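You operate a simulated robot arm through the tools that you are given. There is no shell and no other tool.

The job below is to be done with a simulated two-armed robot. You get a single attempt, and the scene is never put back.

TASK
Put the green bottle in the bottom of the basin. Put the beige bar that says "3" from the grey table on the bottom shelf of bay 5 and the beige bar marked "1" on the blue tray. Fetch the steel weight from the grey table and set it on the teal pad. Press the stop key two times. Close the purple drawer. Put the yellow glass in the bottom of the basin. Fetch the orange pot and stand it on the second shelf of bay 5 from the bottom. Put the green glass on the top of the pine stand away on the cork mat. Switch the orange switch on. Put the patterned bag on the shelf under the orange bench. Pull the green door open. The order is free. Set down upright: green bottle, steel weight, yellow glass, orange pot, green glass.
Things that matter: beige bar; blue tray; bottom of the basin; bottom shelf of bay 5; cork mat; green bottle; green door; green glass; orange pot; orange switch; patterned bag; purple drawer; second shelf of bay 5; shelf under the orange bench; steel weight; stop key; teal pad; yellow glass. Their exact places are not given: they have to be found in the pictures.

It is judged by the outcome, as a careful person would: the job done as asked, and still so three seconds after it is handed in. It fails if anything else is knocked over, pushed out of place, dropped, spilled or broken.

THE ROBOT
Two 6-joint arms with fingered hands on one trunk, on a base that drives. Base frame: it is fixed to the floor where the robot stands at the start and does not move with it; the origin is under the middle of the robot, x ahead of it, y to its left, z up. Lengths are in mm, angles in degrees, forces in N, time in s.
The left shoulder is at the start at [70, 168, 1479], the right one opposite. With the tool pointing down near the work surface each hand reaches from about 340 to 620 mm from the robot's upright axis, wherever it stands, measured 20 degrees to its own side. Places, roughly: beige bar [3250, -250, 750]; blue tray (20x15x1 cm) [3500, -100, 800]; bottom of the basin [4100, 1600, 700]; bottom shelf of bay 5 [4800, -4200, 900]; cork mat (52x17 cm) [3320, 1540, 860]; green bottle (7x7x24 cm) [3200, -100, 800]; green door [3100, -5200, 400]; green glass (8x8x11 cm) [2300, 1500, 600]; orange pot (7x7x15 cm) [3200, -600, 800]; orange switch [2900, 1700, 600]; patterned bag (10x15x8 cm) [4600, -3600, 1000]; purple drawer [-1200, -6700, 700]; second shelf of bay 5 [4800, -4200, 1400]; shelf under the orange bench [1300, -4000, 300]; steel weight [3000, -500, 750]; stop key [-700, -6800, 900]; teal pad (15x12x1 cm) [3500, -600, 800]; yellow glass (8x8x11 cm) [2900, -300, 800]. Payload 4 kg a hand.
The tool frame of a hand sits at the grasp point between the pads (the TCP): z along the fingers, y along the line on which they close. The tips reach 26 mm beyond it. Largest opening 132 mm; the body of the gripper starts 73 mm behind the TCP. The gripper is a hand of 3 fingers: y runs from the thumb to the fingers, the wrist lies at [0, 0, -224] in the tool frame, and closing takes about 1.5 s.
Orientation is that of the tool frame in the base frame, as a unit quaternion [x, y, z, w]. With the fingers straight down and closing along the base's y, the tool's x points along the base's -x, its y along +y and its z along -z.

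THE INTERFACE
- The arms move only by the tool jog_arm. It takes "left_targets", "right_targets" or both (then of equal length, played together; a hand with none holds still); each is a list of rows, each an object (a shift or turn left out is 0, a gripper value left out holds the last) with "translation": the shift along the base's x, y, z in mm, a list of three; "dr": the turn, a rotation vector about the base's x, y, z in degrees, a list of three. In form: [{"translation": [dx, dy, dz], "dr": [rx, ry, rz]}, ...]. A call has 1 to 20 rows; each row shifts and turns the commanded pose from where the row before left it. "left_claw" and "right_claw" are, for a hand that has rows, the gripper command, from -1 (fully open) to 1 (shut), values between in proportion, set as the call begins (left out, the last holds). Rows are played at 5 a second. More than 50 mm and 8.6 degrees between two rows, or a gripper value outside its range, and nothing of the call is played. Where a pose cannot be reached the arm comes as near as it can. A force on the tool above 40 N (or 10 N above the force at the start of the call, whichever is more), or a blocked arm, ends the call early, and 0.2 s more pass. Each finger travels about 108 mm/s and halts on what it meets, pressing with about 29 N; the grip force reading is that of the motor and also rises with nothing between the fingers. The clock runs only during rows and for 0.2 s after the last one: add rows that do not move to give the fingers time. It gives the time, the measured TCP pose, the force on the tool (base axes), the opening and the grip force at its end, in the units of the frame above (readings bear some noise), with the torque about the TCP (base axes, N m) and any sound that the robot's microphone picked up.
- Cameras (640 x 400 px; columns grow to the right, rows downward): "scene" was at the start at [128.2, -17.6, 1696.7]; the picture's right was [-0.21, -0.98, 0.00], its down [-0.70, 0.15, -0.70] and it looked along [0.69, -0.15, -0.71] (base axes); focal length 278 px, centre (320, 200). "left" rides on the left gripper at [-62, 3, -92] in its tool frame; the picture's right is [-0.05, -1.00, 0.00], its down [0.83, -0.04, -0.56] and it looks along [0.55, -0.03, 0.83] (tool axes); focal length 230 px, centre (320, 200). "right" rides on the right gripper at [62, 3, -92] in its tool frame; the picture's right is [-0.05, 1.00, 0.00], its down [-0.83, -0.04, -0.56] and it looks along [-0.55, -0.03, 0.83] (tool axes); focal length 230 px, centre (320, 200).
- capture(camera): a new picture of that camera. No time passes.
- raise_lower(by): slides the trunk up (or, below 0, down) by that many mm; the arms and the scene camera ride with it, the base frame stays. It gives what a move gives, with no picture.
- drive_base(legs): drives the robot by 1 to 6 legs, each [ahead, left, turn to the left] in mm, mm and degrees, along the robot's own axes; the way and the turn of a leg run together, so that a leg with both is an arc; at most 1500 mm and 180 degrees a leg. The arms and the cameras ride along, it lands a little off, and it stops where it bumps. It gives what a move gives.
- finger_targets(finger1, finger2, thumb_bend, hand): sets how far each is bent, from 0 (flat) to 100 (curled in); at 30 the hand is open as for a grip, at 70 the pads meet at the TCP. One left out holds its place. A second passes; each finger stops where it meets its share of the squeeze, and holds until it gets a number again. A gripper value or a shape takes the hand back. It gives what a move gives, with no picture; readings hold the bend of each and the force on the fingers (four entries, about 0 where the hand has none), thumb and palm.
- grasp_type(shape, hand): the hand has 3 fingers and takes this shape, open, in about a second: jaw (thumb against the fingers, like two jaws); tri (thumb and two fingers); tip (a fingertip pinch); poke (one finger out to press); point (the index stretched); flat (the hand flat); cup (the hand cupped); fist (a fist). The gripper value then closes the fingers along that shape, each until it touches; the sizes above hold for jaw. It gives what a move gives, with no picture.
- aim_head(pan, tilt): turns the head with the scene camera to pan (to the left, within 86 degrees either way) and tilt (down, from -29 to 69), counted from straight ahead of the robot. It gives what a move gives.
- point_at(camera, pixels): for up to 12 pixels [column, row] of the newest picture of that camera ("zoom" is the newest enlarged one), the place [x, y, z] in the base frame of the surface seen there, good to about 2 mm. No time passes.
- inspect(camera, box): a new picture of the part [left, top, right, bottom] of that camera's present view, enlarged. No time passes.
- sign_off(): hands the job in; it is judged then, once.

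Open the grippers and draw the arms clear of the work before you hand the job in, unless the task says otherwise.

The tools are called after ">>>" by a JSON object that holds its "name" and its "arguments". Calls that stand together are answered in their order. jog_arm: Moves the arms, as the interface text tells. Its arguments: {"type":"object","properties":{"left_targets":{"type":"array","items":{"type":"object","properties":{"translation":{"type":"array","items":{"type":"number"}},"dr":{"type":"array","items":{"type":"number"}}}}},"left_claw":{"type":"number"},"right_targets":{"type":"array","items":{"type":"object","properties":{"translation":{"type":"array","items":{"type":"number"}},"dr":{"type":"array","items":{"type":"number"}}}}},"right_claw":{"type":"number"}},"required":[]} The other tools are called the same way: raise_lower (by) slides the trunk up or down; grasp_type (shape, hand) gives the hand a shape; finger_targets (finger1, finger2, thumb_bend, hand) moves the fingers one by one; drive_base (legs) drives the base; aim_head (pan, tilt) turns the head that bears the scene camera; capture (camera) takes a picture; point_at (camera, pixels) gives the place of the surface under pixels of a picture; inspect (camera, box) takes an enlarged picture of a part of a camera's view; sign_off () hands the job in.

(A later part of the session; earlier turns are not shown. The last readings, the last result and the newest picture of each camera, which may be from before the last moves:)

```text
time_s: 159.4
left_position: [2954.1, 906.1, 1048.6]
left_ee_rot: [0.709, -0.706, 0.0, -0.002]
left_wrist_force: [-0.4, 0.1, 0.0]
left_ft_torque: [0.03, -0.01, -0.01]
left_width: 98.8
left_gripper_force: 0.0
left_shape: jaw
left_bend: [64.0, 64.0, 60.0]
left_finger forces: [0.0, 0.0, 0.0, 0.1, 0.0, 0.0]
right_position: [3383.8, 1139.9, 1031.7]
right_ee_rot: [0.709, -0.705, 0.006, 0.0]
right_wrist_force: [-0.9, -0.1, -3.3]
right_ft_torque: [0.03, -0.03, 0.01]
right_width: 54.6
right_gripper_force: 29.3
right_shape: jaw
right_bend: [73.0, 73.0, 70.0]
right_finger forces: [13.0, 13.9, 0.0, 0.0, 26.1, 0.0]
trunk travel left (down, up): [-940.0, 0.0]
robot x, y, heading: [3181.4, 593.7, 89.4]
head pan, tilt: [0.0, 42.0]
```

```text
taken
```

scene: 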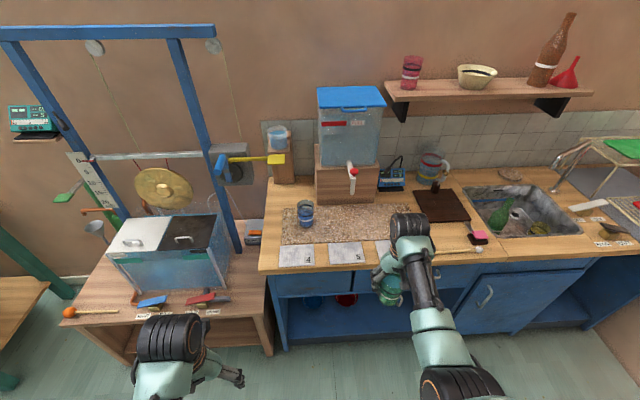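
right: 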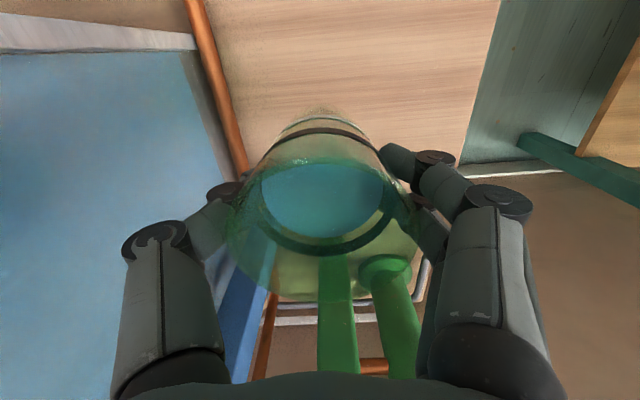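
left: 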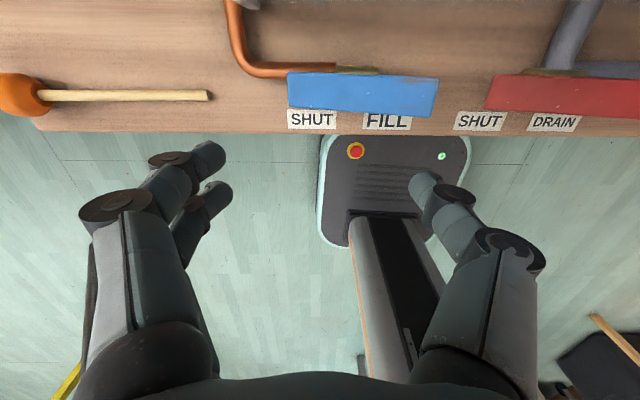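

The mat spans (283,205)–(400,245). I measure the mat, the water tap at (353,180) and the blue cup, to choose a free spot.

>>> {"name": "point_at", "arguments": {"camera": "scene", "pixels": [[284, 208], [284, 243], [330, 240], [370, 238], [340, 207], [375, 210], [355, 225], [353, 172], [353, 195], [306, 225], [345, 190], [392, 180]]}}

>>> {"name": "inspect", "arguments": {"camera": "scene", "box": [260, 140, 460, 280]}}

```text
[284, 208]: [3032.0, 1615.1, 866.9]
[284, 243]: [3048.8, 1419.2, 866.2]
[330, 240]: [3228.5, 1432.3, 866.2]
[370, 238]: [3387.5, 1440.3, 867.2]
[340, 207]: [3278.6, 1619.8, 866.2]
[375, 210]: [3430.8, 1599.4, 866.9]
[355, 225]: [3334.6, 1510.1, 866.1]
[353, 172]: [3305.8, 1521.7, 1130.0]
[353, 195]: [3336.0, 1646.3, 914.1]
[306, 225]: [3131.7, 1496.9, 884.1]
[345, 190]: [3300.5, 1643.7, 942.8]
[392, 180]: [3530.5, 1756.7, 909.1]
```

```text
2.86 times, centred on (360, 210) of scene
```

zoom: 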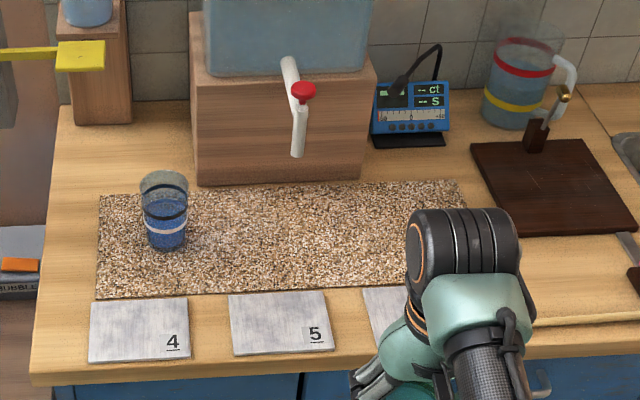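

Mat surface z≈866; the tap's knob is at (3306,1522,1130), so I choose (3460,1500), well right of it. I drive right 76 mm and ahead 360 mm.

>>> {"name": "drive_base", "arguments": {"legs": [[0, -76, 0.6], [358, 0, 0]]}}

>>> {"name": "capture", "arguments": {"camera": "right"}}

>>> {"name": "capture", "arguments": {"camera": "scene"}}

```text
time_s: 162.3
left_position: [3026.5, 1261.6, 1047.8]
left_ee_rot: [0.713, -0.702, -0.002, -0.003]
left_wrist_force: [0.6, 0.3, 0.4]
left_ft_torque: [0.03, 0.02, 0.01]
left_width: 98.8
left_gripper_force: 0.1
left_shape: jaw
left_bend: [64.0, 64.0, 60.0]
left_finger forces: [0.1, 0.1, 0.0, 0.1, 0.0, 0.0]
right_position: [3450.6, 1501.7, 1032.4]
right_ee_rot: [0.714, -0.7, 0.005, -0.002]
right_wrist_force: [0.4, -0.2, -3.1]
right_ft_torque: [0.02, -0.02, -0.03]
right_width: 54.5
right_gripper_force: 28.7
right_shape: jaw
right_bend: [73.0, 73.0, 70.0]
right_finger forces: [13.0, 13.9, 0.1, 0.0, 26.4, 0.1]
trunk travel left (down, up): [-940.0, 0.0]
robot x, y, heading: [3253.1, 956.1, 90.3]
head pan, tilt: [0.0, 42.0]
```

```text
taken
```

right: 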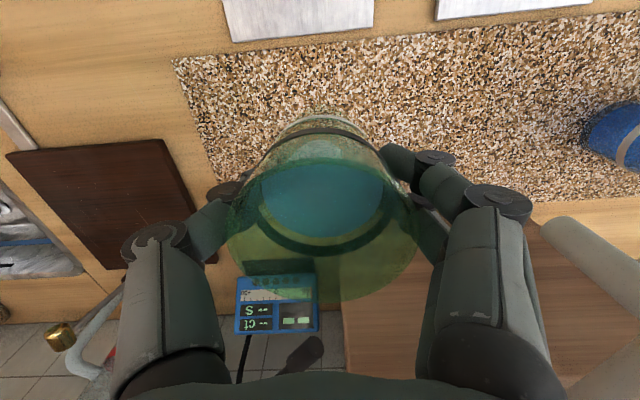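

```text
taken
```

scene: 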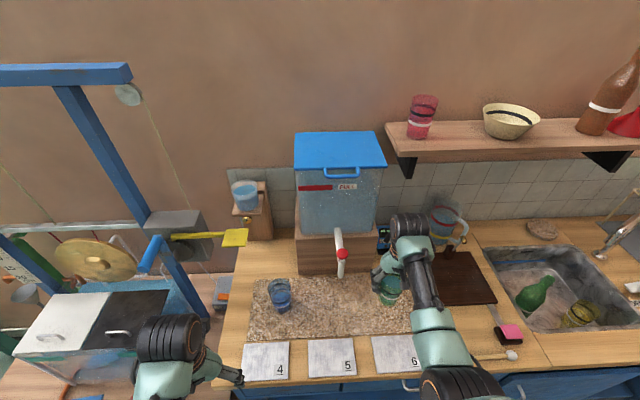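

The glass is over the mat, clear of the tap. I lower it to just above the mat.

>>> {"name": "jog_arm", "arguments": {"right_targets": [{"translation": [3, 0, -25]}, {"translation": [2, 0, -30]}, {"translation": [0, 0, -25]}, {"translation": [0, 0, -10]}, {}]}}

>>> {"name": "jog_arm", "arguments": {"right_targets": [{"translation": [0, 0, -2]}, {"translation": [0, 0, -1.5]}, {"translation": [0, 0, -1.5]}, {}]}}

```text
time_s: 163.5
left_position: [3026.5, 1264.1, 1048.6]
left_ee_rot: [0.713, -0.702, -0.001, -0.002]
left_wrist_force: [-0.9, -0.1, -0.1]
left_ft_torque: [0.01, 0.02, 0.0]
left_width: 98.8
left_gripper_force: 0.2
left_shape: jaw
left_bend: [64.0, 64.0, 60.0]
left_finger forces: [0.0, 0.0, 0.1, 0.0, 0.0, 0.1]
right_position: [3458.1, 1503.1, 941.6]
right_ee_rot: [0.714, -0.7, 0.005, -0.001]
right_wrist_force: [0.7, -1.0, -3.6]
right_ft_torque: [0.0, 0.01, -0.02]
right_width: 54.5
right_gripper_force: 28.7
right_shape: jaw
right_bend: [73.0, 73.0, 70.0]
right_finger forces: [12.8, 14.1, 0.1, 0.0, 26.4, 0.1]
trunk travel left (down, up): [-940.0, 0.0]
robot x, y, heading: [3255.0, 954.1, 90.1]
head pan, tilt: [0.0, 42.0]
```

```text
time_s: 164.5
left_position: [3027.4, 1264.0, 1047.6]
left_ee_rot: [0.713, -0.701, -0.001, -0.001]
left_wrist_force: [0.7, -0.1, -0.3]
left_ft_torque: [-0.02, 0.03, 0.03]
left_width: 98.8
left_gripper_force: 0.1
left_shape: jaw
left_bend: [64.0, 64.0, 60.0]
left_finger forces: [0.0, 0.0, 0.0, 0.0, 0.1, 0.0]
right_position: [3457.6, 1503.6, 935.9]
right_ee_rot: [0.714, -0.7, 0.005, 0.001]
right_wrist_force: [-0.6, -0.6, -3.7]
right_ft_torque: [-0.03, -0.03, -0.01]
right_width: 54.6
right_gripper_force: 29.0
right_shape: jaw
right_bend: [73.0, 73.0, 70.0]
right_finger forces: [12.9, 14.2, 0.0, 0.1, 26.4, 0.1]
trunk travel left (down, up): [-940.0, 0.0]
robot x, y, heading: [3254.9, 957.6, 90.1]
head pan, tilt: [0.0, 42.0]
```

Still hanging at z 936 (−3.7 N). I continue down by millimetres.

>>> {"name": "jog_arm", "arguments": {"right_targets": [{"translation": [0, 0, -1]}, {"translation": [0, 0, -1]}, {}]}}

```text
time_s: 165.3
left_position: [3026.8, 1262.9, 1048.4]
left_ee_rot: [0.713, -0.701, 0.0, -0.002]
left_wrist_force: [0.2, -0.1, -0.4]
left_ft_torque: [0.04, 0.04, 0.0]
left_width: 98.5
left_gripper_force: 0.1
left_shape: jaw
left_bend: [64.0, 64.0, 60.0]
left_finger forces: [0.0, 0.0, 0.1, 0.1, 0.0, 0.0]
right_position: [3455.2, 1503.8, 935.1]
right_ee_rot: [0.715, -0.7, 0.004, -0.001]
right_wrist_force: [1.4, -0.1, 4.5]
right_ft_torque: [-0.01, 0.02, 0.0]
right_width: 54.2
right_gripper_force: 28.9
right_shape: jaw
right_bend: [73.0, 73.0, 70.0]
right_finger forces: [13.3, 14.0, 0.0, 0.0, 27.6, 0.0]
trunk travel left (down, up): [-940.0, 0.0]
robot x, y, heading: [3253.1, 958.3, 90.0]
head pan, tilt: [0.0, 42.0]
```

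The glass rests on the mat (+4.5 N). I open the right hand and lift it straight up.

>>> {"name": "jog_arm", "arguments": {"right_targets": [{}, {}, {}, {}, {}, {}], "right_claw": -0.6}}

>>> {"name": "jog_arm", "arguments": {"right_targets": [{"translation": [0, 0, 15]}, {"translation": [0, 0, 25]}, {"translation": [0, 0, 30]}, {"translation": [0, 0, 30]}]}}

>>> {"name": "capture", "arguments": {"camera": "right"}}

```text
time_s: 166.7
left_position: [3026.4, 1263.4, 1048.3]
left_ee_rot: [0.713, -0.702, 0.0, -0.002]
left_wrist_force: [-0.1, -0.1, -0.1]
left_ft_torque: [0.06, -0.04, -0.01]
left_width: 98.8
left_gripper_force: 0.0
left_shape: jaw
left_bend: [64.0, 64.0, 60.0]
left_finger forces: [0.0, 0.0, 0.0, 0.0, 0.0, 0.0]
right_position: [3456.1, 1503.0, 934.0]
right_ee_rot: [0.714, -0.7, 0.006, 0.0]
right_wrist_force: [-0.2, 0.2, -0.4]
right_ft_torque: [0.01, 0.0, 0.03]
right_width: 105.3
right_gripper_force: 0.1
right_shape: jaw
right_bend: [59.0, 59.0, 56.0]
right_finger forces: [0.0, 0.1, 0.1, 0.1, 0.0, 0.0]
trunk travel left (down, up): [-940.0, 0.0]
robot x, y, heading: [3252.0, 957.4, 90.0]
head pan, tilt: [0.0, 42.0]
```

```text
time_s: 167.7
left_position: [3026.8, 1263.5, 1048.6]
left_ee_rot: [0.713, -0.701, -0.001, -0.002]
left_wrist_force: [-1.3, 0.3, 0.5]
left_ft_torque: [-0.01, -0.01, 0.03]
left_width: 98.5
left_gripper_force: 0.1
left_shape: jaw
left_bend: [64.0, 64.0, 60.0]
left_finger forces: [0.0, 0.0, 0.0, 0.0, 0.0, 0.0]
right_position: [3455.6, 1501.9, 1034.6]
right_ee_rot: [0.713, -0.701, 0.007, -0.001]
right_wrist_force: [-0.2, 0.2, -1.1]
right_ft_torque: [0.0, -0.03, 0.02]
right_width: 105.2
right_gripper_force: 0.1
right_shape: jaw
right_bend: [59.0, 59.0, 56.0]
right_finger forces: [0.0, 0.0, 0.1, 0.1, 0.0, 0.1]
trunk travel left (down, up): [-940.0, 0.0]
robot x, y, heading: [3253.6, 955.6, 90.1]
head pan, tilt: [0.0, 42.0]
```

```text
taken
```

right: 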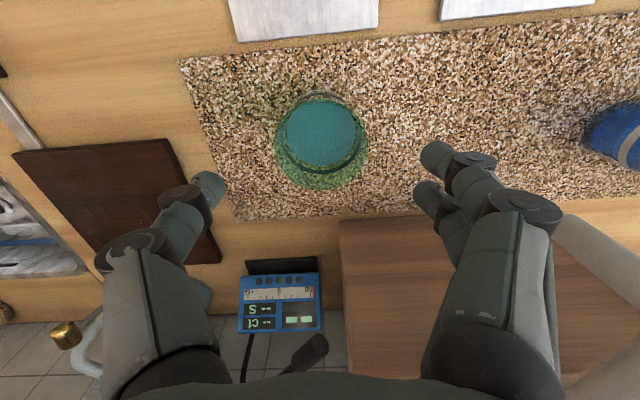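

The green glass stands on the mat. Next the grey table's front: I back away, turn to face +x, and drive round to the front, with both hands high.

>>> {"name": "drive_base", "arguments": {"legs": [[-360, 0, 0], [0, 0, -90], [-950, 0, 0], [0, -1240, 0]]}}

>>> {"name": "aim_head", "arguments": {"pan": 5, "tilt": 45}}

>>> {"name": "capture", "arguments": {"camera": "scene"}}

```text
time_s: 184.4
left_position: [2590.0, -451.0, 1047.9]
left_ee_rot: [0.01, 1.0, -0.001, 0.001]
left_wrist_force: [-0.2, -0.4, -0.8]
left_ft_torque: [-0.01, -0.01, -0.02]
left_width: 98.7
left_gripper_force: 0.1
left_shape: jaw
left_bend: [64.0, 64.0, 60.0]
left_finger forces: [0.1, 0.0, 0.0, 0.1, 0.0, 0.0]
right_position: [2811.7, -887.9, 1033.7]
right_ee_rot: [0.009, 1.0, -0.004, -0.003]
right_wrist_force: [-1.1, -0.1, -0.1]
right_ft_torque: [0.02, -0.02, -0.01]
right_width: 105.4
right_gripper_force: 0.0
right_shape: jaw
right_bend: [59.0, 59.0, 56.0]
right_finger forces: [0.1, 0.0, 0.0, 0.1, 0.0, 0.0]
trunk travel left (down, up): [-940.0, 0.0]
robot x, y, heading: [2274.9, -666.7, -1.8]
head pan, tilt: [0.0, 42.0]
```

```text
time_s: 185.1
left_position: [2590.0, -451.2, 1048.2]
left_ee_rot: [0.01, 1.0, -0.001, 0.002]
left_wrist_force: [0.1, -0.1, 0.2]
left_ft_torque: [-0.05, -0.01, 0.03]
left_width: 98.6
left_gripper_force: 0.1
left_shape: jaw
left_bend: [64.0, 64.0, 60.0]
left_finger forces: [0.1, 0.1, 0.0, 0.0, 0.0, 0.0]
right_position: [2811.7, -889.1, 1034.5]
right_ee_rot: [0.009, 1.0, -0.004, -0.004]
right_wrist_force: [-0.1, -0.2, 0.2]
right_ft_torque: [-0.02, 0.02, -0.02]
right_width: 105.3
right_gripper_force: 0.0
right_shape: jaw
right_bend: [59.0, 59.0, 56.0]
right_finger forces: [0.0, 0.0, 0.0, 0.0, 0.0, 0.1]
trunk travel left (down, up): [-940.0, 0.0]
robot x, y, heading: [2271.9, -667.8, -1.8]
head pan, tilt: [5.0, 45.0]
```

```text
taken
```

scene: 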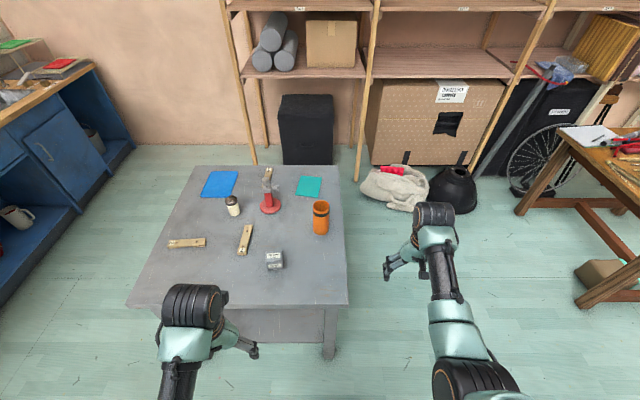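

I re-measure the weight, and the sack and black item on the floor for the way around the table later.

>>> {"name": "inspect", "arguments": {"camera": "scene", "box": [225, 215, 325, 285]}}

>>> {"name": "point_at", "arguments": {"camera": "scene", "pixels": [[372, 205], [360, 185], [425, 210], [432, 210], [455, 215], [476, 205], [345, 200], [349, 300], [395, 165], [520, 215], [580, 305]]}}

```text
5.71 times, centred on (275, 250) of scene
```

zoom: 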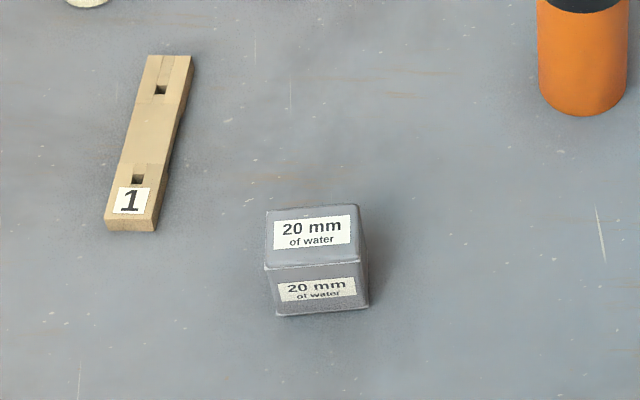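

```text
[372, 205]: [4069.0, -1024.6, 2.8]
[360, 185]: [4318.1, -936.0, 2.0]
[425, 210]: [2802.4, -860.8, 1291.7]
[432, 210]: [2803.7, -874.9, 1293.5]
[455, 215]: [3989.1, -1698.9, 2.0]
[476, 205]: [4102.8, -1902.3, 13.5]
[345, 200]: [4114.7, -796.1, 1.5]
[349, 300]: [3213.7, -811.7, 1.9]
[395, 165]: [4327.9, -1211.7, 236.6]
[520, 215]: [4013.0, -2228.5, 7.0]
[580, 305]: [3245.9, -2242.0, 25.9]
```

The sack starts about x 4050, y −960, so the passage behind-right is tight; I'll go round by the left instead. Now I get the weight's exact corners.

>>> {"name": "inspect", "arguments": {"camera": "scene", "box": [225, 215, 325, 285]}}

>>> {"name": "point_at", "arguments": {"camera": "zoom", "pixels": [[270, 212], [350, 208], [358, 260], [272, 265], [312, 235], [277, 312], [366, 306], [366, 290], [107, 225], [150, 228], [150, 60], [188, 60]]}}

```text
5.71 times, centred on (275, 250) of scene
```

zoom: 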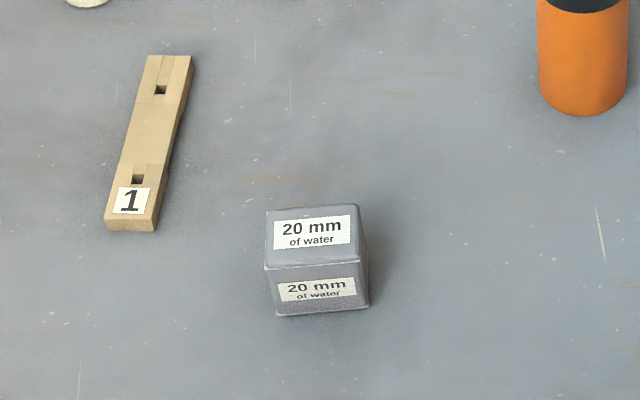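

```text
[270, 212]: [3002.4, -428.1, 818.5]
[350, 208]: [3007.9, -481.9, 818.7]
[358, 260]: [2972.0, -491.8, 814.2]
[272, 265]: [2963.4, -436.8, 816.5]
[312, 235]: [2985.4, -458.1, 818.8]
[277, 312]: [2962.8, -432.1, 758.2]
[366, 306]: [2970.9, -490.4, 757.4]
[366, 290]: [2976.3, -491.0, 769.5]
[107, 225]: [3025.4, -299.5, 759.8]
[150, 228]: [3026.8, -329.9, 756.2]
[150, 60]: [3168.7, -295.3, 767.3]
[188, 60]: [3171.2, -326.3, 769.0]
```

The weight is centred at (2986,−459), about 58 mm wide along y, yawed ≈8°. I drive ahead 235 mm, then lower the trunk 150 mm.

>>> {"name": "drive_base", "arguments": {"legs": [[235, 0, 1.8]]}}

>>> {"name": "raise_lower", "arguments": {"by": -150}}

>>> {"name": "jog_arm", "arguments": {"left_targets": [{"translation": [35, -2, 0], "dr": [0, 0, 3]}, {"translation": [35, -2, 0], "dr": [0, 0, 3]}, {"translation": [35, -2, 0], "dr": [0, 0, 2]}], "left_claw": -0.7}}

>>> {"name": "capture", "arguments": {"camera": "left"}}

```text
time_s: 186.8
left_position: [2815.2, -447.9, 1048.7]
left_ee_rot: [-0.003, 1.0, -0.001, 0.002]
left_wrist_force: [0.1, -0.1, 0.0]
left_ft_torque: [-0.03, -0.04, 0.0]
left_width: 98.6
left_gripper_force: 0.1
left_shape: jaw
left_bend: [64.0, 64.0, 60.0]
left_finger forces: [0.1, 0.0, 0.0, 0.1, 0.0, 0.0]
right_position: [3049.4, -878.8, 1034.8]
right_ee_rot: [-0.005, 1.0, -0.004, -0.004]
right_wrist_force: [-0.6, 0.5, -0.2]
right_ft_torque: [0.02, 0.0, 0.0]
right_width: 105.4
right_gripper_force: 0.1
right_shape: jaw
right_bend: [59.0, 59.0, 56.0]
right_finger forces: [0.0, 0.0, 0.0, 0.0, 0.0, 0.1]
trunk travel left (down, up): [-940.0, 0.0]
robot x, y, heading: [2503.3, -669.0, -0.5]
head pan, tilt: [5.0, 45.0]
```

```text
time_s: 188.6
left_position: [2816.5, -448.7, 898.5]
left_ee_rot: [-0.004, 1.0, -0.001, 0.002]
left_wrist_force: [0.0, -0.3, -0.1]
left_ft_torque: [0.06, 0.03, 0.02]
left_width: 98.7
left_gripper_force: 0.1
left_shape: jaw
left_bend: [64.0, 64.0, 60.0]
left_finger forces: [0.0, 0.0, 0.0, 0.1, 0.0, 0.0]
right_position: [3051.2, -879.1, 883.7]
right_ee_rot: [-0.005, 1.0, -0.003, -0.003]
right_wrist_force: [-0.5, 0.4, 0.5]
right_ft_torque: [-0.01, 0.03, 0.0]
right_width: 105.3
right_gripper_force: 0.0
right_shape: jaw
right_bend: [59.0, 59.0, 56.0]
right_finger forces: [0.1, 0.0, 0.0, 0.0, 0.1, 0.1]
trunk travel left (down, up): [-790.0, 150.0]
robot x, y, heading: [2507.6, -677.3, -0.4]
head pan, tilt: [5.0, 45.0]
```

```text
time_s: 189.4
left_position: [2923.4, -456.0, 899.2]
left_ee_rot: [-0.073, 0.997, 0.0, 0.001]
left_wrist_force: [0.6, 0.2, -0.7]
left_ft_torque: [0.0, -0.02, -0.04]
left_width: 112.1
left_gripper_force: 0.0
left_shape: jaw
left_bend: [54.0, 54.0, 50.0]
left_finger forces: [0.0, 0.0, 0.0, 0.0, 0.0, 0.0]
right_position: [3052.6, -879.1, 883.7]
right_ee_rot: [-0.005, 1.0, -0.004, -0.004]
right_wrist_force: [0.2, 0.3, -0.5]
right_ft_torque: [-0.02, -0.04, -0.01]
right_width: 105.5
right_gripper_force: 0.0
right_shape: jaw
right_bend: [59.0, 59.0, 56.0]
right_finger forces: [0.0, 0.0, 0.0, 0.1, 0.0, 0.0]
trunk travel left (down, up): [-790.0, 150.0]
robot x, y, heading: [2509.0, -672.2, -0.4]
head pan, tilt: [5.0, 45.0]
```

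```text
taken
```

left: 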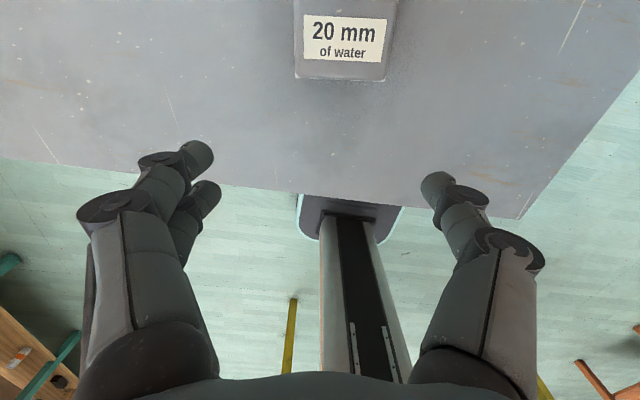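

The block's edges are aligned with the hand. I move 62 mm ahead over it and check the view.

>>> {"name": "jog_arm", "arguments": {"left_targets": [{"translation": [32, -2, 0]}, {"translation": [30, -1, 0]}, {}]}}

>>> {"name": "capture", "arguments": {"camera": "left"}}

```text
time_s: 190.2
left_position: [2982.6, -458.2, 898.8]
left_ee_rot: [-0.073, 0.997, -0.001, 0.002]
left_wrist_force: [-0.3, 0.8, 0.7]
left_ft_torque: [0.05, 0.0, -0.01]
left_width: 111.9
left_gripper_force: 0.0
left_shape: jaw
left_bend: [54.0, 54.0, 50.0]
left_finger forces: [0.0, 0.0, 0.1, 0.0, 0.0, 0.0]
right_position: [3049.2, -879.6, 883.6]
right_ee_rot: [-0.005, 1.0, -0.003, -0.004]
right_wrist_force: [-0.2, 0.5, 0.6]
right_ft_torque: [0.0, -0.04, -0.02]
right_width: 105.3
right_gripper_force: 0.1
right_shape: jaw
right_bend: [59.0, 59.0, 56.0]
right_finger forces: [0.1, 0.0, 0.0, 0.0, 0.0, 0.0]
trunk travel left (down, up): [-790.0, 150.0]
robot x, y, heading: [2505.8, -672.6, -0.5]
head pan, tilt: [5.0, 45.0]
```

```text
taken
```

left: 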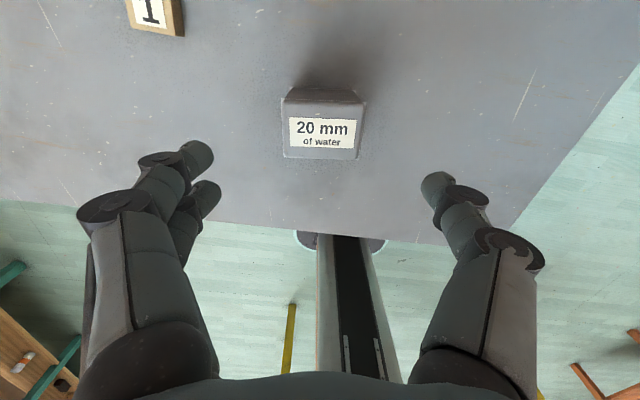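

The block's top face is centred about (322,130); that puts its middle some 5 mm further ahead. I correct +5 mm and lower to z≈795.

>>> {"name": "jog_arm", "arguments": {"left_targets": [{"translation": [5, -1, -25]}, {"translation": [0, 0, -30]}, {"translation": [0, 0, -30]}, {"translation": [0, 0, -19]}]}}

>>> {"name": "jog_arm", "arguments": {"left_targets": [{}, {}, {}, {}, {}, {}, {}, {}], "left_claw": 1}}

>>> {"name": "capture", "arguments": {"camera": "left"}}

```text
time_s: 191.2
left_position: [2990.0, -457.1, 793.4]
left_ee_rot: [-0.073, 0.997, 0.0, 0.002]
left_wrist_force: [-0.5, -0.8, -0.9]
left_ft_torque: [0.01, 0.04, -0.03]
left_width: 111.6
left_gripper_force: 0.1
left_shape: jaw
left_bend: [54.0, 54.0, 50.0]
left_finger forces: [0.1, 0.1, 0.0, 0.0, 0.0, 0.0]
right_position: [3052.2, -878.4, 884.3]
right_ee_rot: [-0.005, 1.0, -0.005, -0.003]
right_wrist_force: [-1.3, -0.4, 0.1]
right_ft_torque: [0.01, 0.0, 0.0]
right_width: 105.3
right_gripper_force: 0.0
right_shape: jaw
right_bend: [59.0, 59.0, 56.0]
right_finger forces: [0.0, 0.0, 0.0, 0.1, 0.0, 0.1]
trunk travel left (down, up): [-790.0, 150.0]
robot x, y, heading: [2507.4, -668.3, -0.2]
head pan, tilt: [5.0, 45.0]
```

```text
time_s: 193.0
left_position: [2988.4, -456.1, 793.1]
left_ee_rot: [-0.073, 0.997, -0.001, 0.001]
left_wrist_force: [-0.6, -0.7, -0.1]
left_ft_torque: [-0.02, 0.03, 0.0]
left_width: 55.3
left_gripper_force: 28.7
left_shape: jaw
left_bend: [73.0, 73.0, 70.0]
left_finger forces: [13.2, 13.2, 0.0, 0.0, 26.4, 0.0]
right_position: [3052.4, -879.5, 883.9]
right_ee_rot: [-0.004, 1.0, -0.005, -0.003]
right_wrist_force: [0.1, 0.3, 0.2]
right_ft_torque: [-0.02, 0.0, -0.02]
right_width: 105.4
right_gripper_force: 0.0
right_shape: jaw
right_bend: [59.0, 59.0, 56.0]
right_finger forces: [0.0, 0.1, 0.0, 0.0, 0.0, 0.0]
trunk travel left (down, up): [-790.0, 150.0]
robot x, y, heading: [2503.8, -672.1, -0.2]
head pan, tilt: [5.0, 45.0]
```

```text
taken
```

left: 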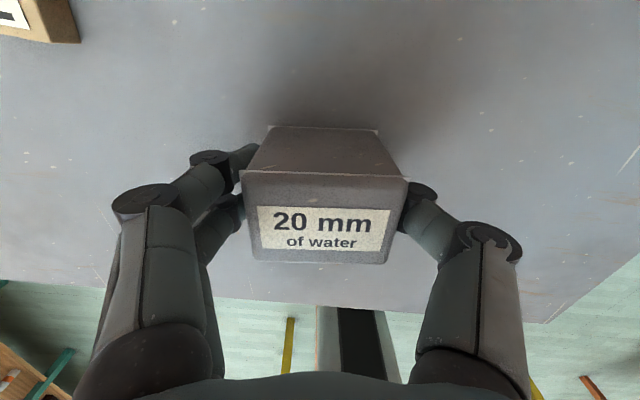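

The weight is gripped (13/13/26 N, width 55). I lift slowly and check that it doesn't slip.

>>> {"name": "jog_arm", "arguments": {"left_targets": [{"translation": [0, 0, 5]}, {"translation": [0, 0, 10]}, {"translation": [0, 0, 20]}, {"translation": [0, 0, 25]}, {"translation": [0, 0, 30]}]}}

>>> {"name": "capture", "arguments": {"camera": "left"}}

```text
time_s: 194.2
left_position: [2990.3, -456.9, 883.8]
left_ee_rot: [-0.073, 0.997, -0.001, 0.001]
left_wrist_force: [0.7, -0.2, -6.0]
left_ft_torque: [0.02, -0.01, -0.01]
left_width: 55.5
left_gripper_force: 29.1
left_shape: jaw
left_bend: [73.0, 73.0, 70.0]
left_finger forces: [13.1, 13.2, 0.1, 0.0, 26.4, 0.1]
right_position: [3051.6, -879.2, 884.6]
right_ee_rot: [-0.004, 1.0, -0.004, -0.003]
right_wrist_force: [0.2, 0.2, 0.2]
right_ft_torque: [0.0, 0.03, -0.02]
right_width: 105.2
right_gripper_force: 0.0
right_shape: jaw
right_bend: [59.0, 59.0, 56.0]
right_finger forces: [0.0, 0.0, 0.0, 0.1, 0.1, 0.1]
trunk travel left (down, up): [-790.0, 150.0]
robot x, y, heading: [2508.2, -672.2, -0.6]
head pan, tilt: [5.0, 45.0]
```

```text
taken
```

left: 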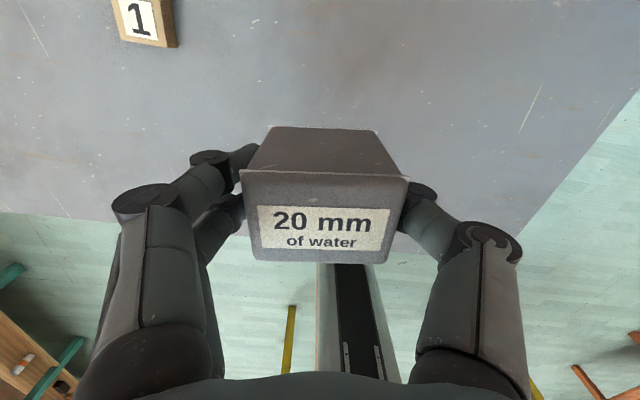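

The weight is held safely (6 N). Now I side-step left 568 mm so the right hand comes over bar "1".

>>> {"name": "drive_base", "arguments": {"legs": [[25, 566, 0]]}}

>>> {"name": "capture", "arguments": {"camera": "right"}}

```text
time_s: 197.4
left_position: [3018.0, 113.9, 883.7]
left_ee_rot: [-0.074, 0.997, 0.0, 0.001]
left_wrist_force: [-0.3, -0.2, -5.5]
left_ft_torque: [0.0, -0.01, -0.02]
left_width: 55.5
left_gripper_force: 29.5
left_shape: jaw
left_bend: [73.0, 73.0, 70.0]
left_finger forces: [13.1, 13.4, 0.0, 0.0, 26.5, 0.1]
right_position: [3080.6, -307.5, 882.9]
right_ee_rot: [-0.006, 1.0, -0.004, -0.004]
right_wrist_force: [0.1, -0.2, -0.1]
right_ft_torque: [-0.01, 0.01, 0.02]
right_width: 105.3
right_gripper_force: 0.1
right_shape: jaw
right_bend: [59.0, 59.0, 56.0]
right_finger forces: [0.0, 0.0, 0.0, 0.0, 0.0, 0.1]
trunk travel left (down, up): [-790.0, 150.0]
robot x, y, heading: [2533.8, -102.0, -0.1]
head pan, tilt: [5.0, 45.0]
```

```text
taken
```

right: 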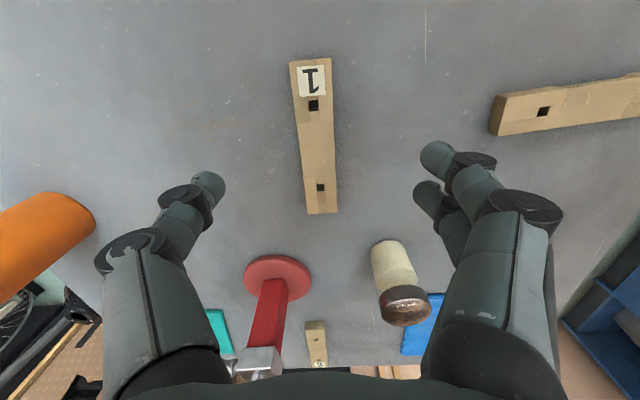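

Bar "1" lies at (315,130), practically under the TCP with a small yaw. I move +20 mm x, −3 mm y, turn 3°, and go down to z≈783.

>>> {"name": "jog_arm", "arguments": {"right_targets": [{"translation": [20, -3, 0], "dr": [0, 0, 3]}, {"translation": [0, 0, -30]}, {"translation": [0, 0, -30]}, {"translation": [0, 0, -25]}, {}], "right_claw": -0.3}}

>>> {"name": "capture", "arguments": {"camera": "right"}}

```text
time_s: 198.6
left_position: [3018.7, 115.2, 883.2]
left_ee_rot: [-0.074, 0.997, 0.0, 0.001]
left_wrist_force: [0.6, 0.3, -6.1]
left_ft_torque: [0.01, 0.02, -0.01]
left_width: 55.4
left_gripper_force: 29.1
left_shape: jaw
left_bend: [73.0, 73.0, 70.0]
left_finger forces: [13.1, 13.3, 0.0, 0.0, 26.4, 0.0]
right_position: [3101.2, -309.5, 798.1]
right_ee_rot: [-0.032, 0.999, -0.004, -0.003]
right_wrist_force: [0.2, -0.4, -0.1]
right_ft_torque: [0.0, 0.01, -0.01]
right_width: 86.2
right_gripper_force: 0.1
right_shape: jaw
right_bend: [70.0, 70.0, 67.0]
right_finger forces: [0.0, 0.1, 0.1, 0.1, 0.1, 0.0]
trunk travel left (down, up): [-790.0, 150.0]
robot x, y, heading: [2537.0, -99.7, 0.0]
head pan, tilt: [5.0, 45.0]
```

```text
taken
```

right: 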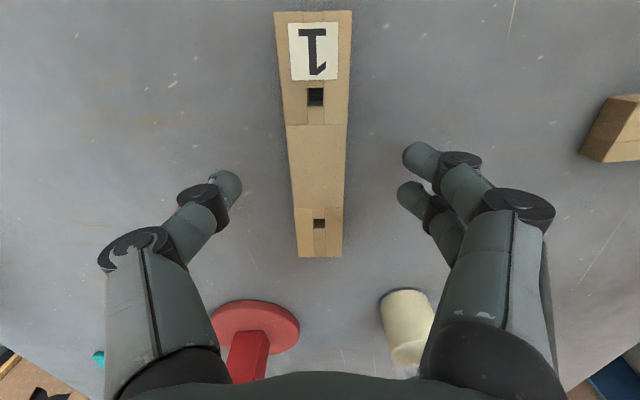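

Aligned (bar centred at column 318). I lower the last 16 mm and close.

>>> {"name": "jog_arm", "arguments": {"right_targets": [{"translation": [0, 0, -8]}, {"translation": [0, 0, -7]}, {}]}}

>>> {"name": "jog_arm", "arguments": {"right_targets": [{}, {}, {}, {}, {}, {}, {}], "right_claw": 1}}

>>> {"name": "capture", "arguments": {"camera": "right"}}

```text
time_s: 199.4
left_position: [3018.8, 115.2, 883.8]
left_ee_rot: [-0.074, 0.997, -0.001, 0.002]
left_wrist_force: [-0.3, 0.5, -6.5]
left_ft_torque: [0.02, 0.0, 0.02]
left_width: 55.5
left_gripper_force: 29.2
left_shape: jaw
left_bend: [73.0, 73.0, 70.0]
left_finger forces: [13.0, 13.3, 0.0, 0.0, 26.5, 0.0]
right_position: [3101.0, -308.8, 782.2]
right_ee_rot: [-0.033, 0.999, -0.005, -0.004]
right_wrist_force: [0.3, -0.3, 0.0]
right_ft_torque: [0.02, 0.0, -0.04]
right_width: 86.2
right_gripper_force: 0.0
right_shape: jaw
right_bend: [70.0, 70.0, 67.0]
right_finger forces: [0.0, 0.0, 0.0, 0.0, 0.0, 0.0]
trunk travel left (down, up): [-790.0, 150.0]
robot x, y, heading: [2537.3, -99.6, -0.4]
head pan, tilt: [5.0, 45.0]
```

```text
time_s: 201.0
left_position: [3018.5, 115.0, 883.8]
left_ee_rot: [-0.074, 0.997, -0.001, 0.001]
left_wrist_force: [0.2, 0.1, -6.2]
left_ft_torque: [-0.01, 0.0, -0.01]
left_width: 55.7
left_gripper_force: 29.1
left_shape: jaw
left_bend: [73.0, 73.0, 70.0]
left_finger forces: [13.1, 13.4, 0.0, 0.1, 26.6, 0.1]
right_position: [3101.3, -309.0, 782.9]
right_ee_rot: [-0.032, 0.999, -0.005, -0.003]
right_wrist_force: [0.5, -0.2, 0.3]
right_ft_torque: [-0.05, -0.01, -0.02]
right_width: 27.9
right_gripper_force: 28.9
right_shape: jaw
right_bend: [73.0, 73.0, 70.0]
right_finger forces: [13.0, 13.0, 0.1, 0.1, 26.2, 0.0]
trunk travel left (down, up): [-790.0, 150.0]
robot x, y, heading: [2534.7, -104.6, -0.4]
head pan, tilt: [5.0, 45.0]
```

```text
taken
```

right: 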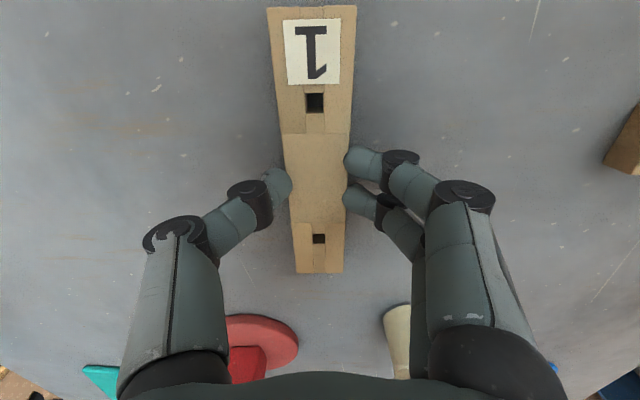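

Bar "1" is gripped (28 mm). I lift it, raise the trunk, and drive round the table's left side to behind it, ending turned to face −x.

>>> {"name": "jog_arm", "arguments": {"right_targets": [{"translation": [0, 0, 10]}, {"translation": [0, 0, 25]}, {"translation": [0, 0, 30]}, {"translation": [0, 0, 30]}]}}

>>> {"name": "raise_lower", "arguments": {"by": 150}}

>>> {"name": "drive_base", "arguments": {"legs": [[-285, 0, 0], [0, 755, 0], [1450, 0, 0], [200, 0, 0], [0, 0, 180]]}}

>>> {"name": "aim_head", "arguments": {"pan": 0, "tilt": 45}}

>>> {"name": "capture", "arguments": {"camera": "scene"}}

```text
time_s: 202.0
left_position: [3018.6, 115.5, 882.0]
left_ee_rot: [-0.074, 0.997, -0.001, 0.001]
left_wrist_force: [-0.2, -0.3, -4.9]
left_ft_torque: [0.01, -0.03, -0.03]
left_width: 55.5
left_gripper_force: 29.0
left_shape: jaw
left_bend: [73.0, 73.0, 70.0]
left_finger forces: [13.1, 13.3, 0.1, 0.0, 26.5, 0.1]
right_position: [3099.1, -307.4, 877.9]
right_ee_rot: [-0.032, 0.999, -0.005, -0.004]
right_wrist_force: [0.5, -1.1, -2.0]
right_ft_torque: [0.02, -0.03, 0.04]
right_width: 27.3
right_gripper_force: 29.1
right_shape: jaw
right_bend: [73.0, 73.0, 70.0]
right_finger forces: [12.5, 12.7, 0.1, 0.0, 21.2, 0.0]
trunk travel left (down, up): [-790.0, 150.0]
robot x, y, heading: [2530.9, -104.5, -0.3]
head pan, tilt: [5.0, 45.0]
```

```text
time_s: 203.8
left_position: [3018.6, 113.8, 1032.7]
left_ee_rot: [-0.074, 0.997, -0.001, 0.001]
left_wrist_force: [0.3, 0.0, -6.5]
left_ft_torque: [0.01, -0.01, -0.01]
left_width: 55.5
left_gripper_force: 29.0
left_shape: jaw
left_bend: [73.0, 73.0, 70.0]
left_finger forces: [13.0, 13.3, 0.0, 0.0, 26.4, 0.1]
right_position: [3099.6, -309.8, 1028.0]
right_ee_rot: [-0.032, 0.999, -0.004, -0.004]
right_wrist_force: [-0.4, -0.3, -2.9]
right_ft_torque: [0.02, 0.0, 0.01]
right_width: 27.1
right_gripper_force: 29.1
right_shape: jaw
right_bend: [73.0, 73.0, 70.0]
right_finger forces: [12.5, 12.6, 0.0, 0.0, 20.2, 0.1]
trunk travel left (down, up): [-940.0, 0.0]
robot x, y, heading: [2535.0, -102.9, -0.3]
head pan, tilt: [5.0, 45.0]
```

```text
time_s: 224.9
left_position: [3440.4, 370.4, 1033.2]
left_ee_rot: [0.998, 0.068, -0.001, -0.001]
left_wrist_force: [0.2, -0.5, -6.0]
left_ft_torque: [0.0, 0.01, 0.0]
left_width: 55.5
left_gripper_force: 28.9
left_shape: jaw
left_bend: [73.0, 73.0, 70.0]
left_finger forces: [13.0, 13.2, 0.1, 0.0, 26.3, 0.0]
right_position: [3365.8, 795.7, 1028.1]
right_ee_rot: [1.0, 0.027, 0.004, -0.005]
right_wrist_force: [-0.8, 0.2, 0.2]
right_ft_torque: [0.01, 0.0, -0.02]
right_width: 14.7
right_gripper_force: 29.4
right_shape: jaw
right_bend: [76.0, 76.0, 76.0]
right_finger forces: [0.0, 0.0, 0.0, 0.0, 0.0, 0.1]
trunk travel left (down, up): [-940.0, 0.0]
robot x, y, heading: [3926.2, 579.1, 179.4]
head pan, tilt: [5.0, 45.0]
```

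```text
time_s: 225.6
left_position: [3441.3, 371.4, 1032.4]
left_ee_rot: [0.998, 0.069, -0.001, -0.001]
left_wrist_force: [-0.2, 0.1, -6.1]
left_ft_torque: [0.01, 0.01, -0.02]
left_width: 55.5
left_gripper_force: 29.0
left_shape: jaw
left_bend: [73.0, 73.0, 70.0]
left_finger forces: [13.0, 13.2, 0.1, 0.0, 26.2, 0.1]
right_position: [3365.4, 793.4, 1028.2]
right_ee_rot: [1.0, 0.027, 0.005, -0.004]
right_wrist_force: [0.0, -0.2, 0.1]
right_ft_torque: [-0.02, 0.01, -0.02]
right_width: 14.5
right_gripper_force: 29.1
right_shape: jaw
right_bend: [76.0, 76.0, 76.0]
right_finger forces: [0.0, 0.0, 0.0, 0.1, 0.1, 0.0]
trunk travel left (down, up): [-940.0, 0.0]
robot x, y, heading: [3931.4, 584.2, 179.1]
head pan, tilt: [0.0, 45.0]
```

```text
taken
```

scene: 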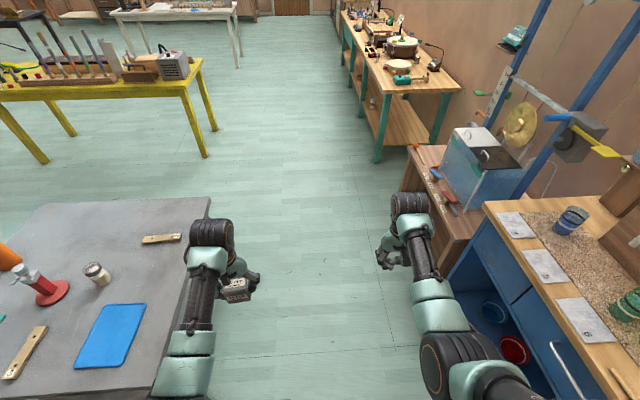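

The right hand's width fell to 15 mm with no finger force: the bar slipped out on the way. The weight is still held. I must find the bar, so I look around.

>>> {"name": "aim_head", "arguments": {"pan": 40, "tilt": 40}}

>>> {"name": "capture", "arguments": {"camera": "scene"}}

>>> {"name": "aim_head", "arguments": {"pan": 5, "tilt": 25}}

>>> {"name": "capture", "arguments": {"camera": "scene"}}

>>> {"name": "capture", "arguments": {"camera": "right"}}

```text
time_s: 226.6
left_position: [3442.1, 370.1, 1034.4]
left_ee_rot: [0.998, 0.068, 0.0, -0.001]
left_wrist_force: [-0.2, 0.7, -5.9]
left_ft_torque: [0.01, 0.03, 0.01]
left_width: 55.4
left_gripper_force: 29.1
left_shape: jaw
left_bend: [73.0, 73.0, 70.0]
left_finger forces: [13.1, 13.2, 0.1, 0.0, 26.2, 0.0]
right_position: [3366.5, 794.2, 1027.6]
right_ee_rot: [1.0, 0.026, 0.004, -0.003]
right_wrist_force: [-0.3, 0.0, 0.1]
right_ft_torque: [0.02, -0.02, 0.04]
right_width: 14.7
right_gripper_force: 29.1
right_shape: jaw
right_bend: [76.0, 76.0, 76.0]
right_finger forces: [0.0, 0.0, 0.0, 0.1, 0.1, 0.0]
trunk travel left (down, up): [-940.0, 0.0]
robot x, y, heading: [3926.6, 577.1, 179.2]
head pan, tilt: [40.0, 40.0]
```

```text
taken
```

scene: 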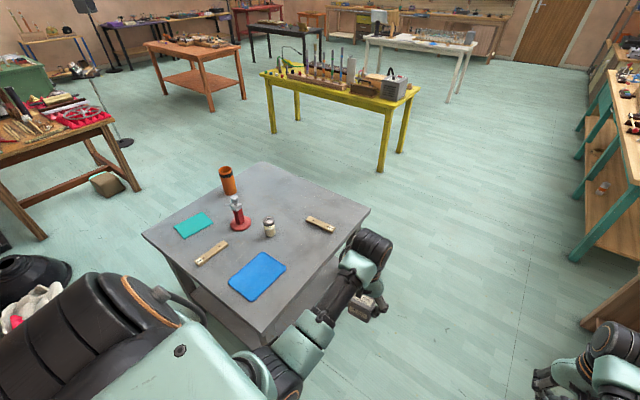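

```text
time_s: 227.7
left_position: [3441.8, 369.8, 1034.5]
left_ee_rot: [0.998, 0.069, -0.002, -0.001]
left_wrist_force: [0.1, 0.5, -5.9]
left_ft_torque: [-0.02, 0.0, -0.02]
left_width: 55.2
left_gripper_force: 29.4
left_shape: jaw
left_bend: [73.0, 73.0, 70.0]
left_finger forces: [12.9, 13.3, 0.0, 0.0, 26.1, 0.1]
right_position: [3365.1, 794.4, 1027.8]
right_ee_rot: [1.0, 0.027, 0.004, -0.004]
right_wrist_force: [0.3, -0.1, 0.0]
right_ft_torque: [0.01, 0.02, 0.02]
right_width: 14.9
right_gripper_force: 28.8
right_shape: jaw
right_bend: [76.0, 76.0, 76.0]
right_finger forces: [0.0, 0.1, 0.1, 0.0, 0.0, 0.1]
trunk travel left (down, up): [-940.0, 0.0]
robot x, y, heading: [3929.3, 582.4, 179.2]
head pan, tilt: [5.0, 25.0]
```

```text
taken
```

scene: 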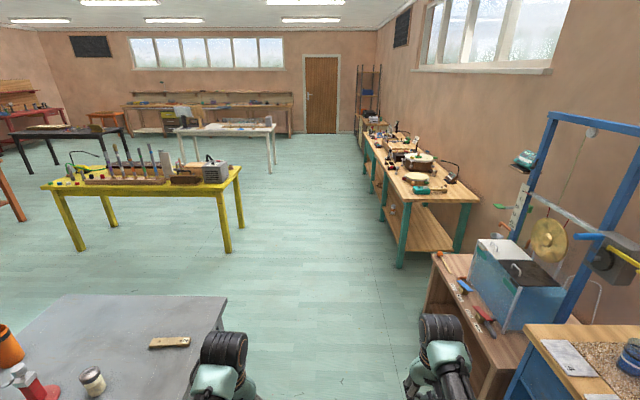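

```text
taken
```

right: 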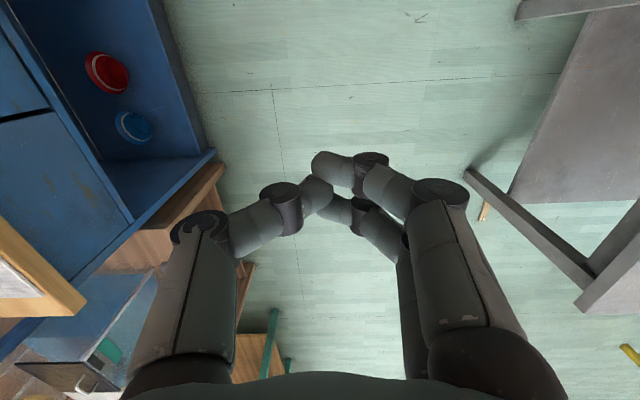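

On the table only bars 2 and 3 remain. In the right view a small beige end shows next to a table leg at (484,211). I measure it.

>>> {"name": "inspect", "arguments": {"camera": "right", "box": [440, 160, 540, 240]}}

>>> {"name": "point_at", "arguments": {"camera": "right", "pixels": [[485, 208], [482, 218], [472, 172], [580, 285], [500, 200], [560, 150]]}}

```text
5.00 times, centred on (490, 200) of right
```

zoom: 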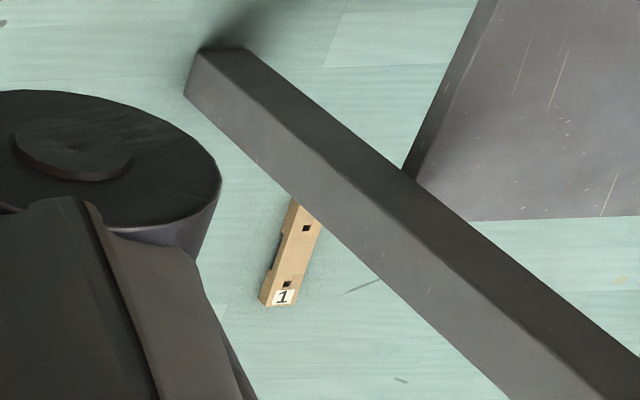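

```text
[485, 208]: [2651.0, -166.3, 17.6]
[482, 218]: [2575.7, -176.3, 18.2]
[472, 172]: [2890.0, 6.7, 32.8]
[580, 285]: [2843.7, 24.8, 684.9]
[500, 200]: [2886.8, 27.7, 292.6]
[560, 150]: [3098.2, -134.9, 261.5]
```

Bar "1" lies on the floor in front of the table at about (2570–2700, −170), label up; I'll fetch it from there after setting the weight down. Now I side-step left 925 mm behind the table so the left hand is over the teal pad.

>>> {"name": "drive_base", "arguments": {"legs": [[-8, 922, 0.8]]}}

>>> {"name": "capture", "arguments": {"camera": "left"}}

>>> {"name": "capture", "arguments": {"camera": "scene"}}

```text
time_s: 232.5
left_position: [3440.6, -554.2, 1033.6]
left_ee_rot: [0.997, 0.072, -0.001, -0.001]
left_wrist_force: [0.2, 0.7, -5.7]
left_ft_torque: [-0.01, -0.02, 0.02]
left_width: 55.3
left_gripper_force: 28.9
left_shape: jaw
left_bend: [73.0, 73.0, 70.0]
left_finger forces: [13.1, 13.3, 0.0, 0.1, 26.4, 0.1]
right_position: [3361.4, -130.6, 1026.0]
right_ee_rot: [1.0, 0.031, 0.005, -0.003]
right_wrist_force: [-0.8, -0.1, -1.0]
right_ft_torque: [-0.01, 0.01, -0.01]
right_width: 14.5
right_gripper_force: 29.1
right_shape: jaw
right_bend: [76.0, 76.0, 76.0]
right_finger forces: [0.0, 0.1, 0.1, 0.0, 0.1, 0.0]
trunk travel left (down, up): [-940.0, 0.0]
robot x, y, heading: [3926.4, -340.2, 179.4]
head pan, tilt: [5.0, 25.0]
```

```text
taken
```

left: 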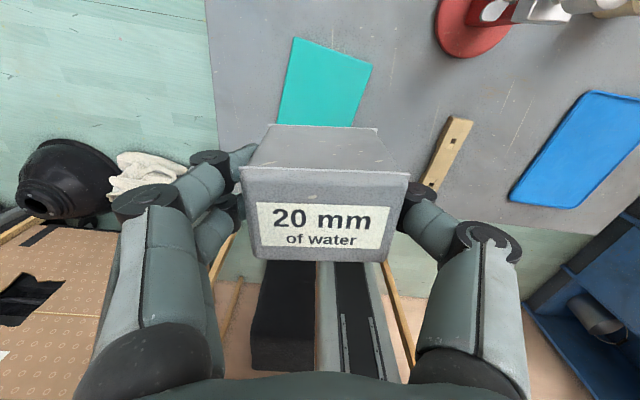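

```text
taken
```

scene: 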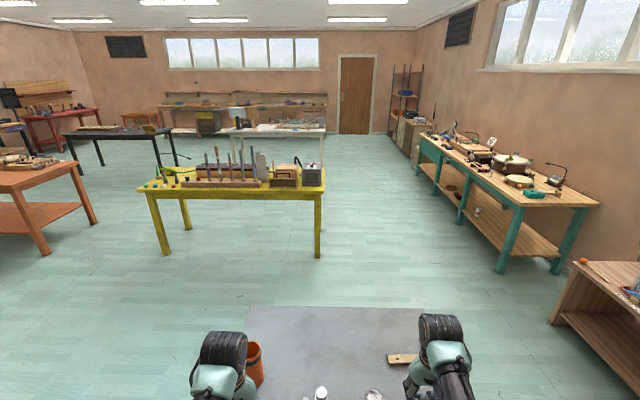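

The pad appears at (322,88) right below the weight. I measure its corners for exact centring.

>>> {"name": "point_at", "arguments": {"camera": "left", "pixels": [[297, 41], [370, 64], [345, 123], [281, 122], [322, 85], [430, 185], [465, 120]]}}

```text
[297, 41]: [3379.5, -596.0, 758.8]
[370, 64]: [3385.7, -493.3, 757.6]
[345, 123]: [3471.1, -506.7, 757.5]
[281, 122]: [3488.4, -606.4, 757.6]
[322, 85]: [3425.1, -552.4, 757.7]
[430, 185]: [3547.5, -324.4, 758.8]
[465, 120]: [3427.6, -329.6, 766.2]
```

Pad centre ≈ (3448,−553). I lower the trunk by 150 mm, then bring the weight down to just above the pad.

>>> {"name": "raise_lower", "arguments": {"by": -150}}

>>> {"name": "jog_arm", "arguments": {"left_targets": [{"translation": [4, 0, -25]}, {"translation": [4, 0, -25]}, {"translation": [0, 0, -20]}, {"translation": [0, 0, -6]}, {}]}}

>>> {"name": "capture", "arguments": {"camera": "left"}}

```text
time_s: 234.2
left_position: [3441.4, -554.8, 881.7]
left_ee_rot: [0.997, 0.072, -0.001, -0.001]
left_wrist_force: [0.4, 0.2, -5.2]
left_ft_torque: [0.01, 0.01, -0.02]
left_width: 55.2
left_gripper_force: 29.0
left_shape: jaw
left_bend: [73.0, 73.0, 70.0]
left_finger forces: [13.2, 13.3, 0.0, 0.1, 26.3, 0.0]
right_position: [3362.2, -131.1, 877.3]
right_ee_rot: [1.0, 0.031, 0.003, -0.004]
right_wrist_force: [0.7, -0.6, -0.6]
right_ft_torque: [0.0, 0.0, -0.01]
right_width: 14.6
right_gripper_force: 29.1
right_shape: jaw
right_bend: [76.0, 76.0, 76.0]
right_finger forces: [0.1, 0.0, 0.0, 0.0, 0.0, 0.1]
trunk travel left (down, up): [-790.0, 150.0]
robot x, y, heading: [3927.1, -342.4, 179.4]
head pan, tilt: [5.0, 25.0]
```

```text
time_s: 235.4
left_position: [3448.6, -553.8, 806.5]
left_ee_rot: [0.997, 0.073, -0.001, -0.001]
left_wrist_force: [0.1, -0.4, -5.0]
left_ft_torque: [0.02, 0.0, 0.0]
left_width: 55.3
left_gripper_force: 29.2
left_shape: jaw
left_bend: [73.0, 73.0, 70.0]
left_finger forces: [13.1, 13.3, 0.1, 0.0, 26.4, 0.0]
right_position: [3362.2, -131.1, 878.5]
right_ee_rot: [1.0, 0.03, 0.004, -0.004]
right_wrist_force: [0.3, -0.4, -0.4]
right_ft_torque: [-0.01, -0.01, -0.04]
right_width: 14.7
right_gripper_force: 28.8
right_shape: jaw
right_bend: [76.0, 76.0, 76.0]
right_finger forces: [0.1, 0.0, 0.0, 0.0, 0.0, 0.0]
trunk travel left (down, up): [-790.0, 150.0]
robot x, y, heading: [3927.4, -339.7, 179.6]
head pan, tilt: [5.0, 25.0]
```

```text
taken
```

left: 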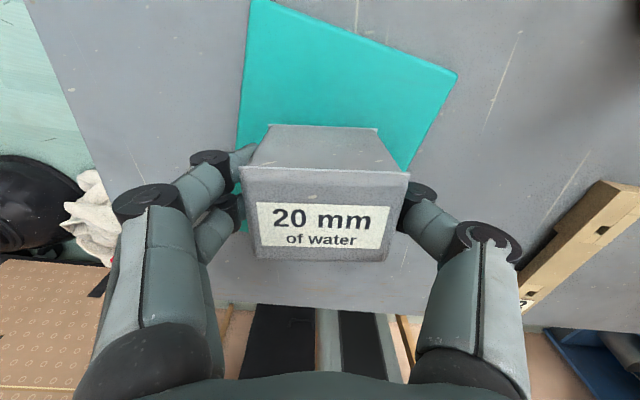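

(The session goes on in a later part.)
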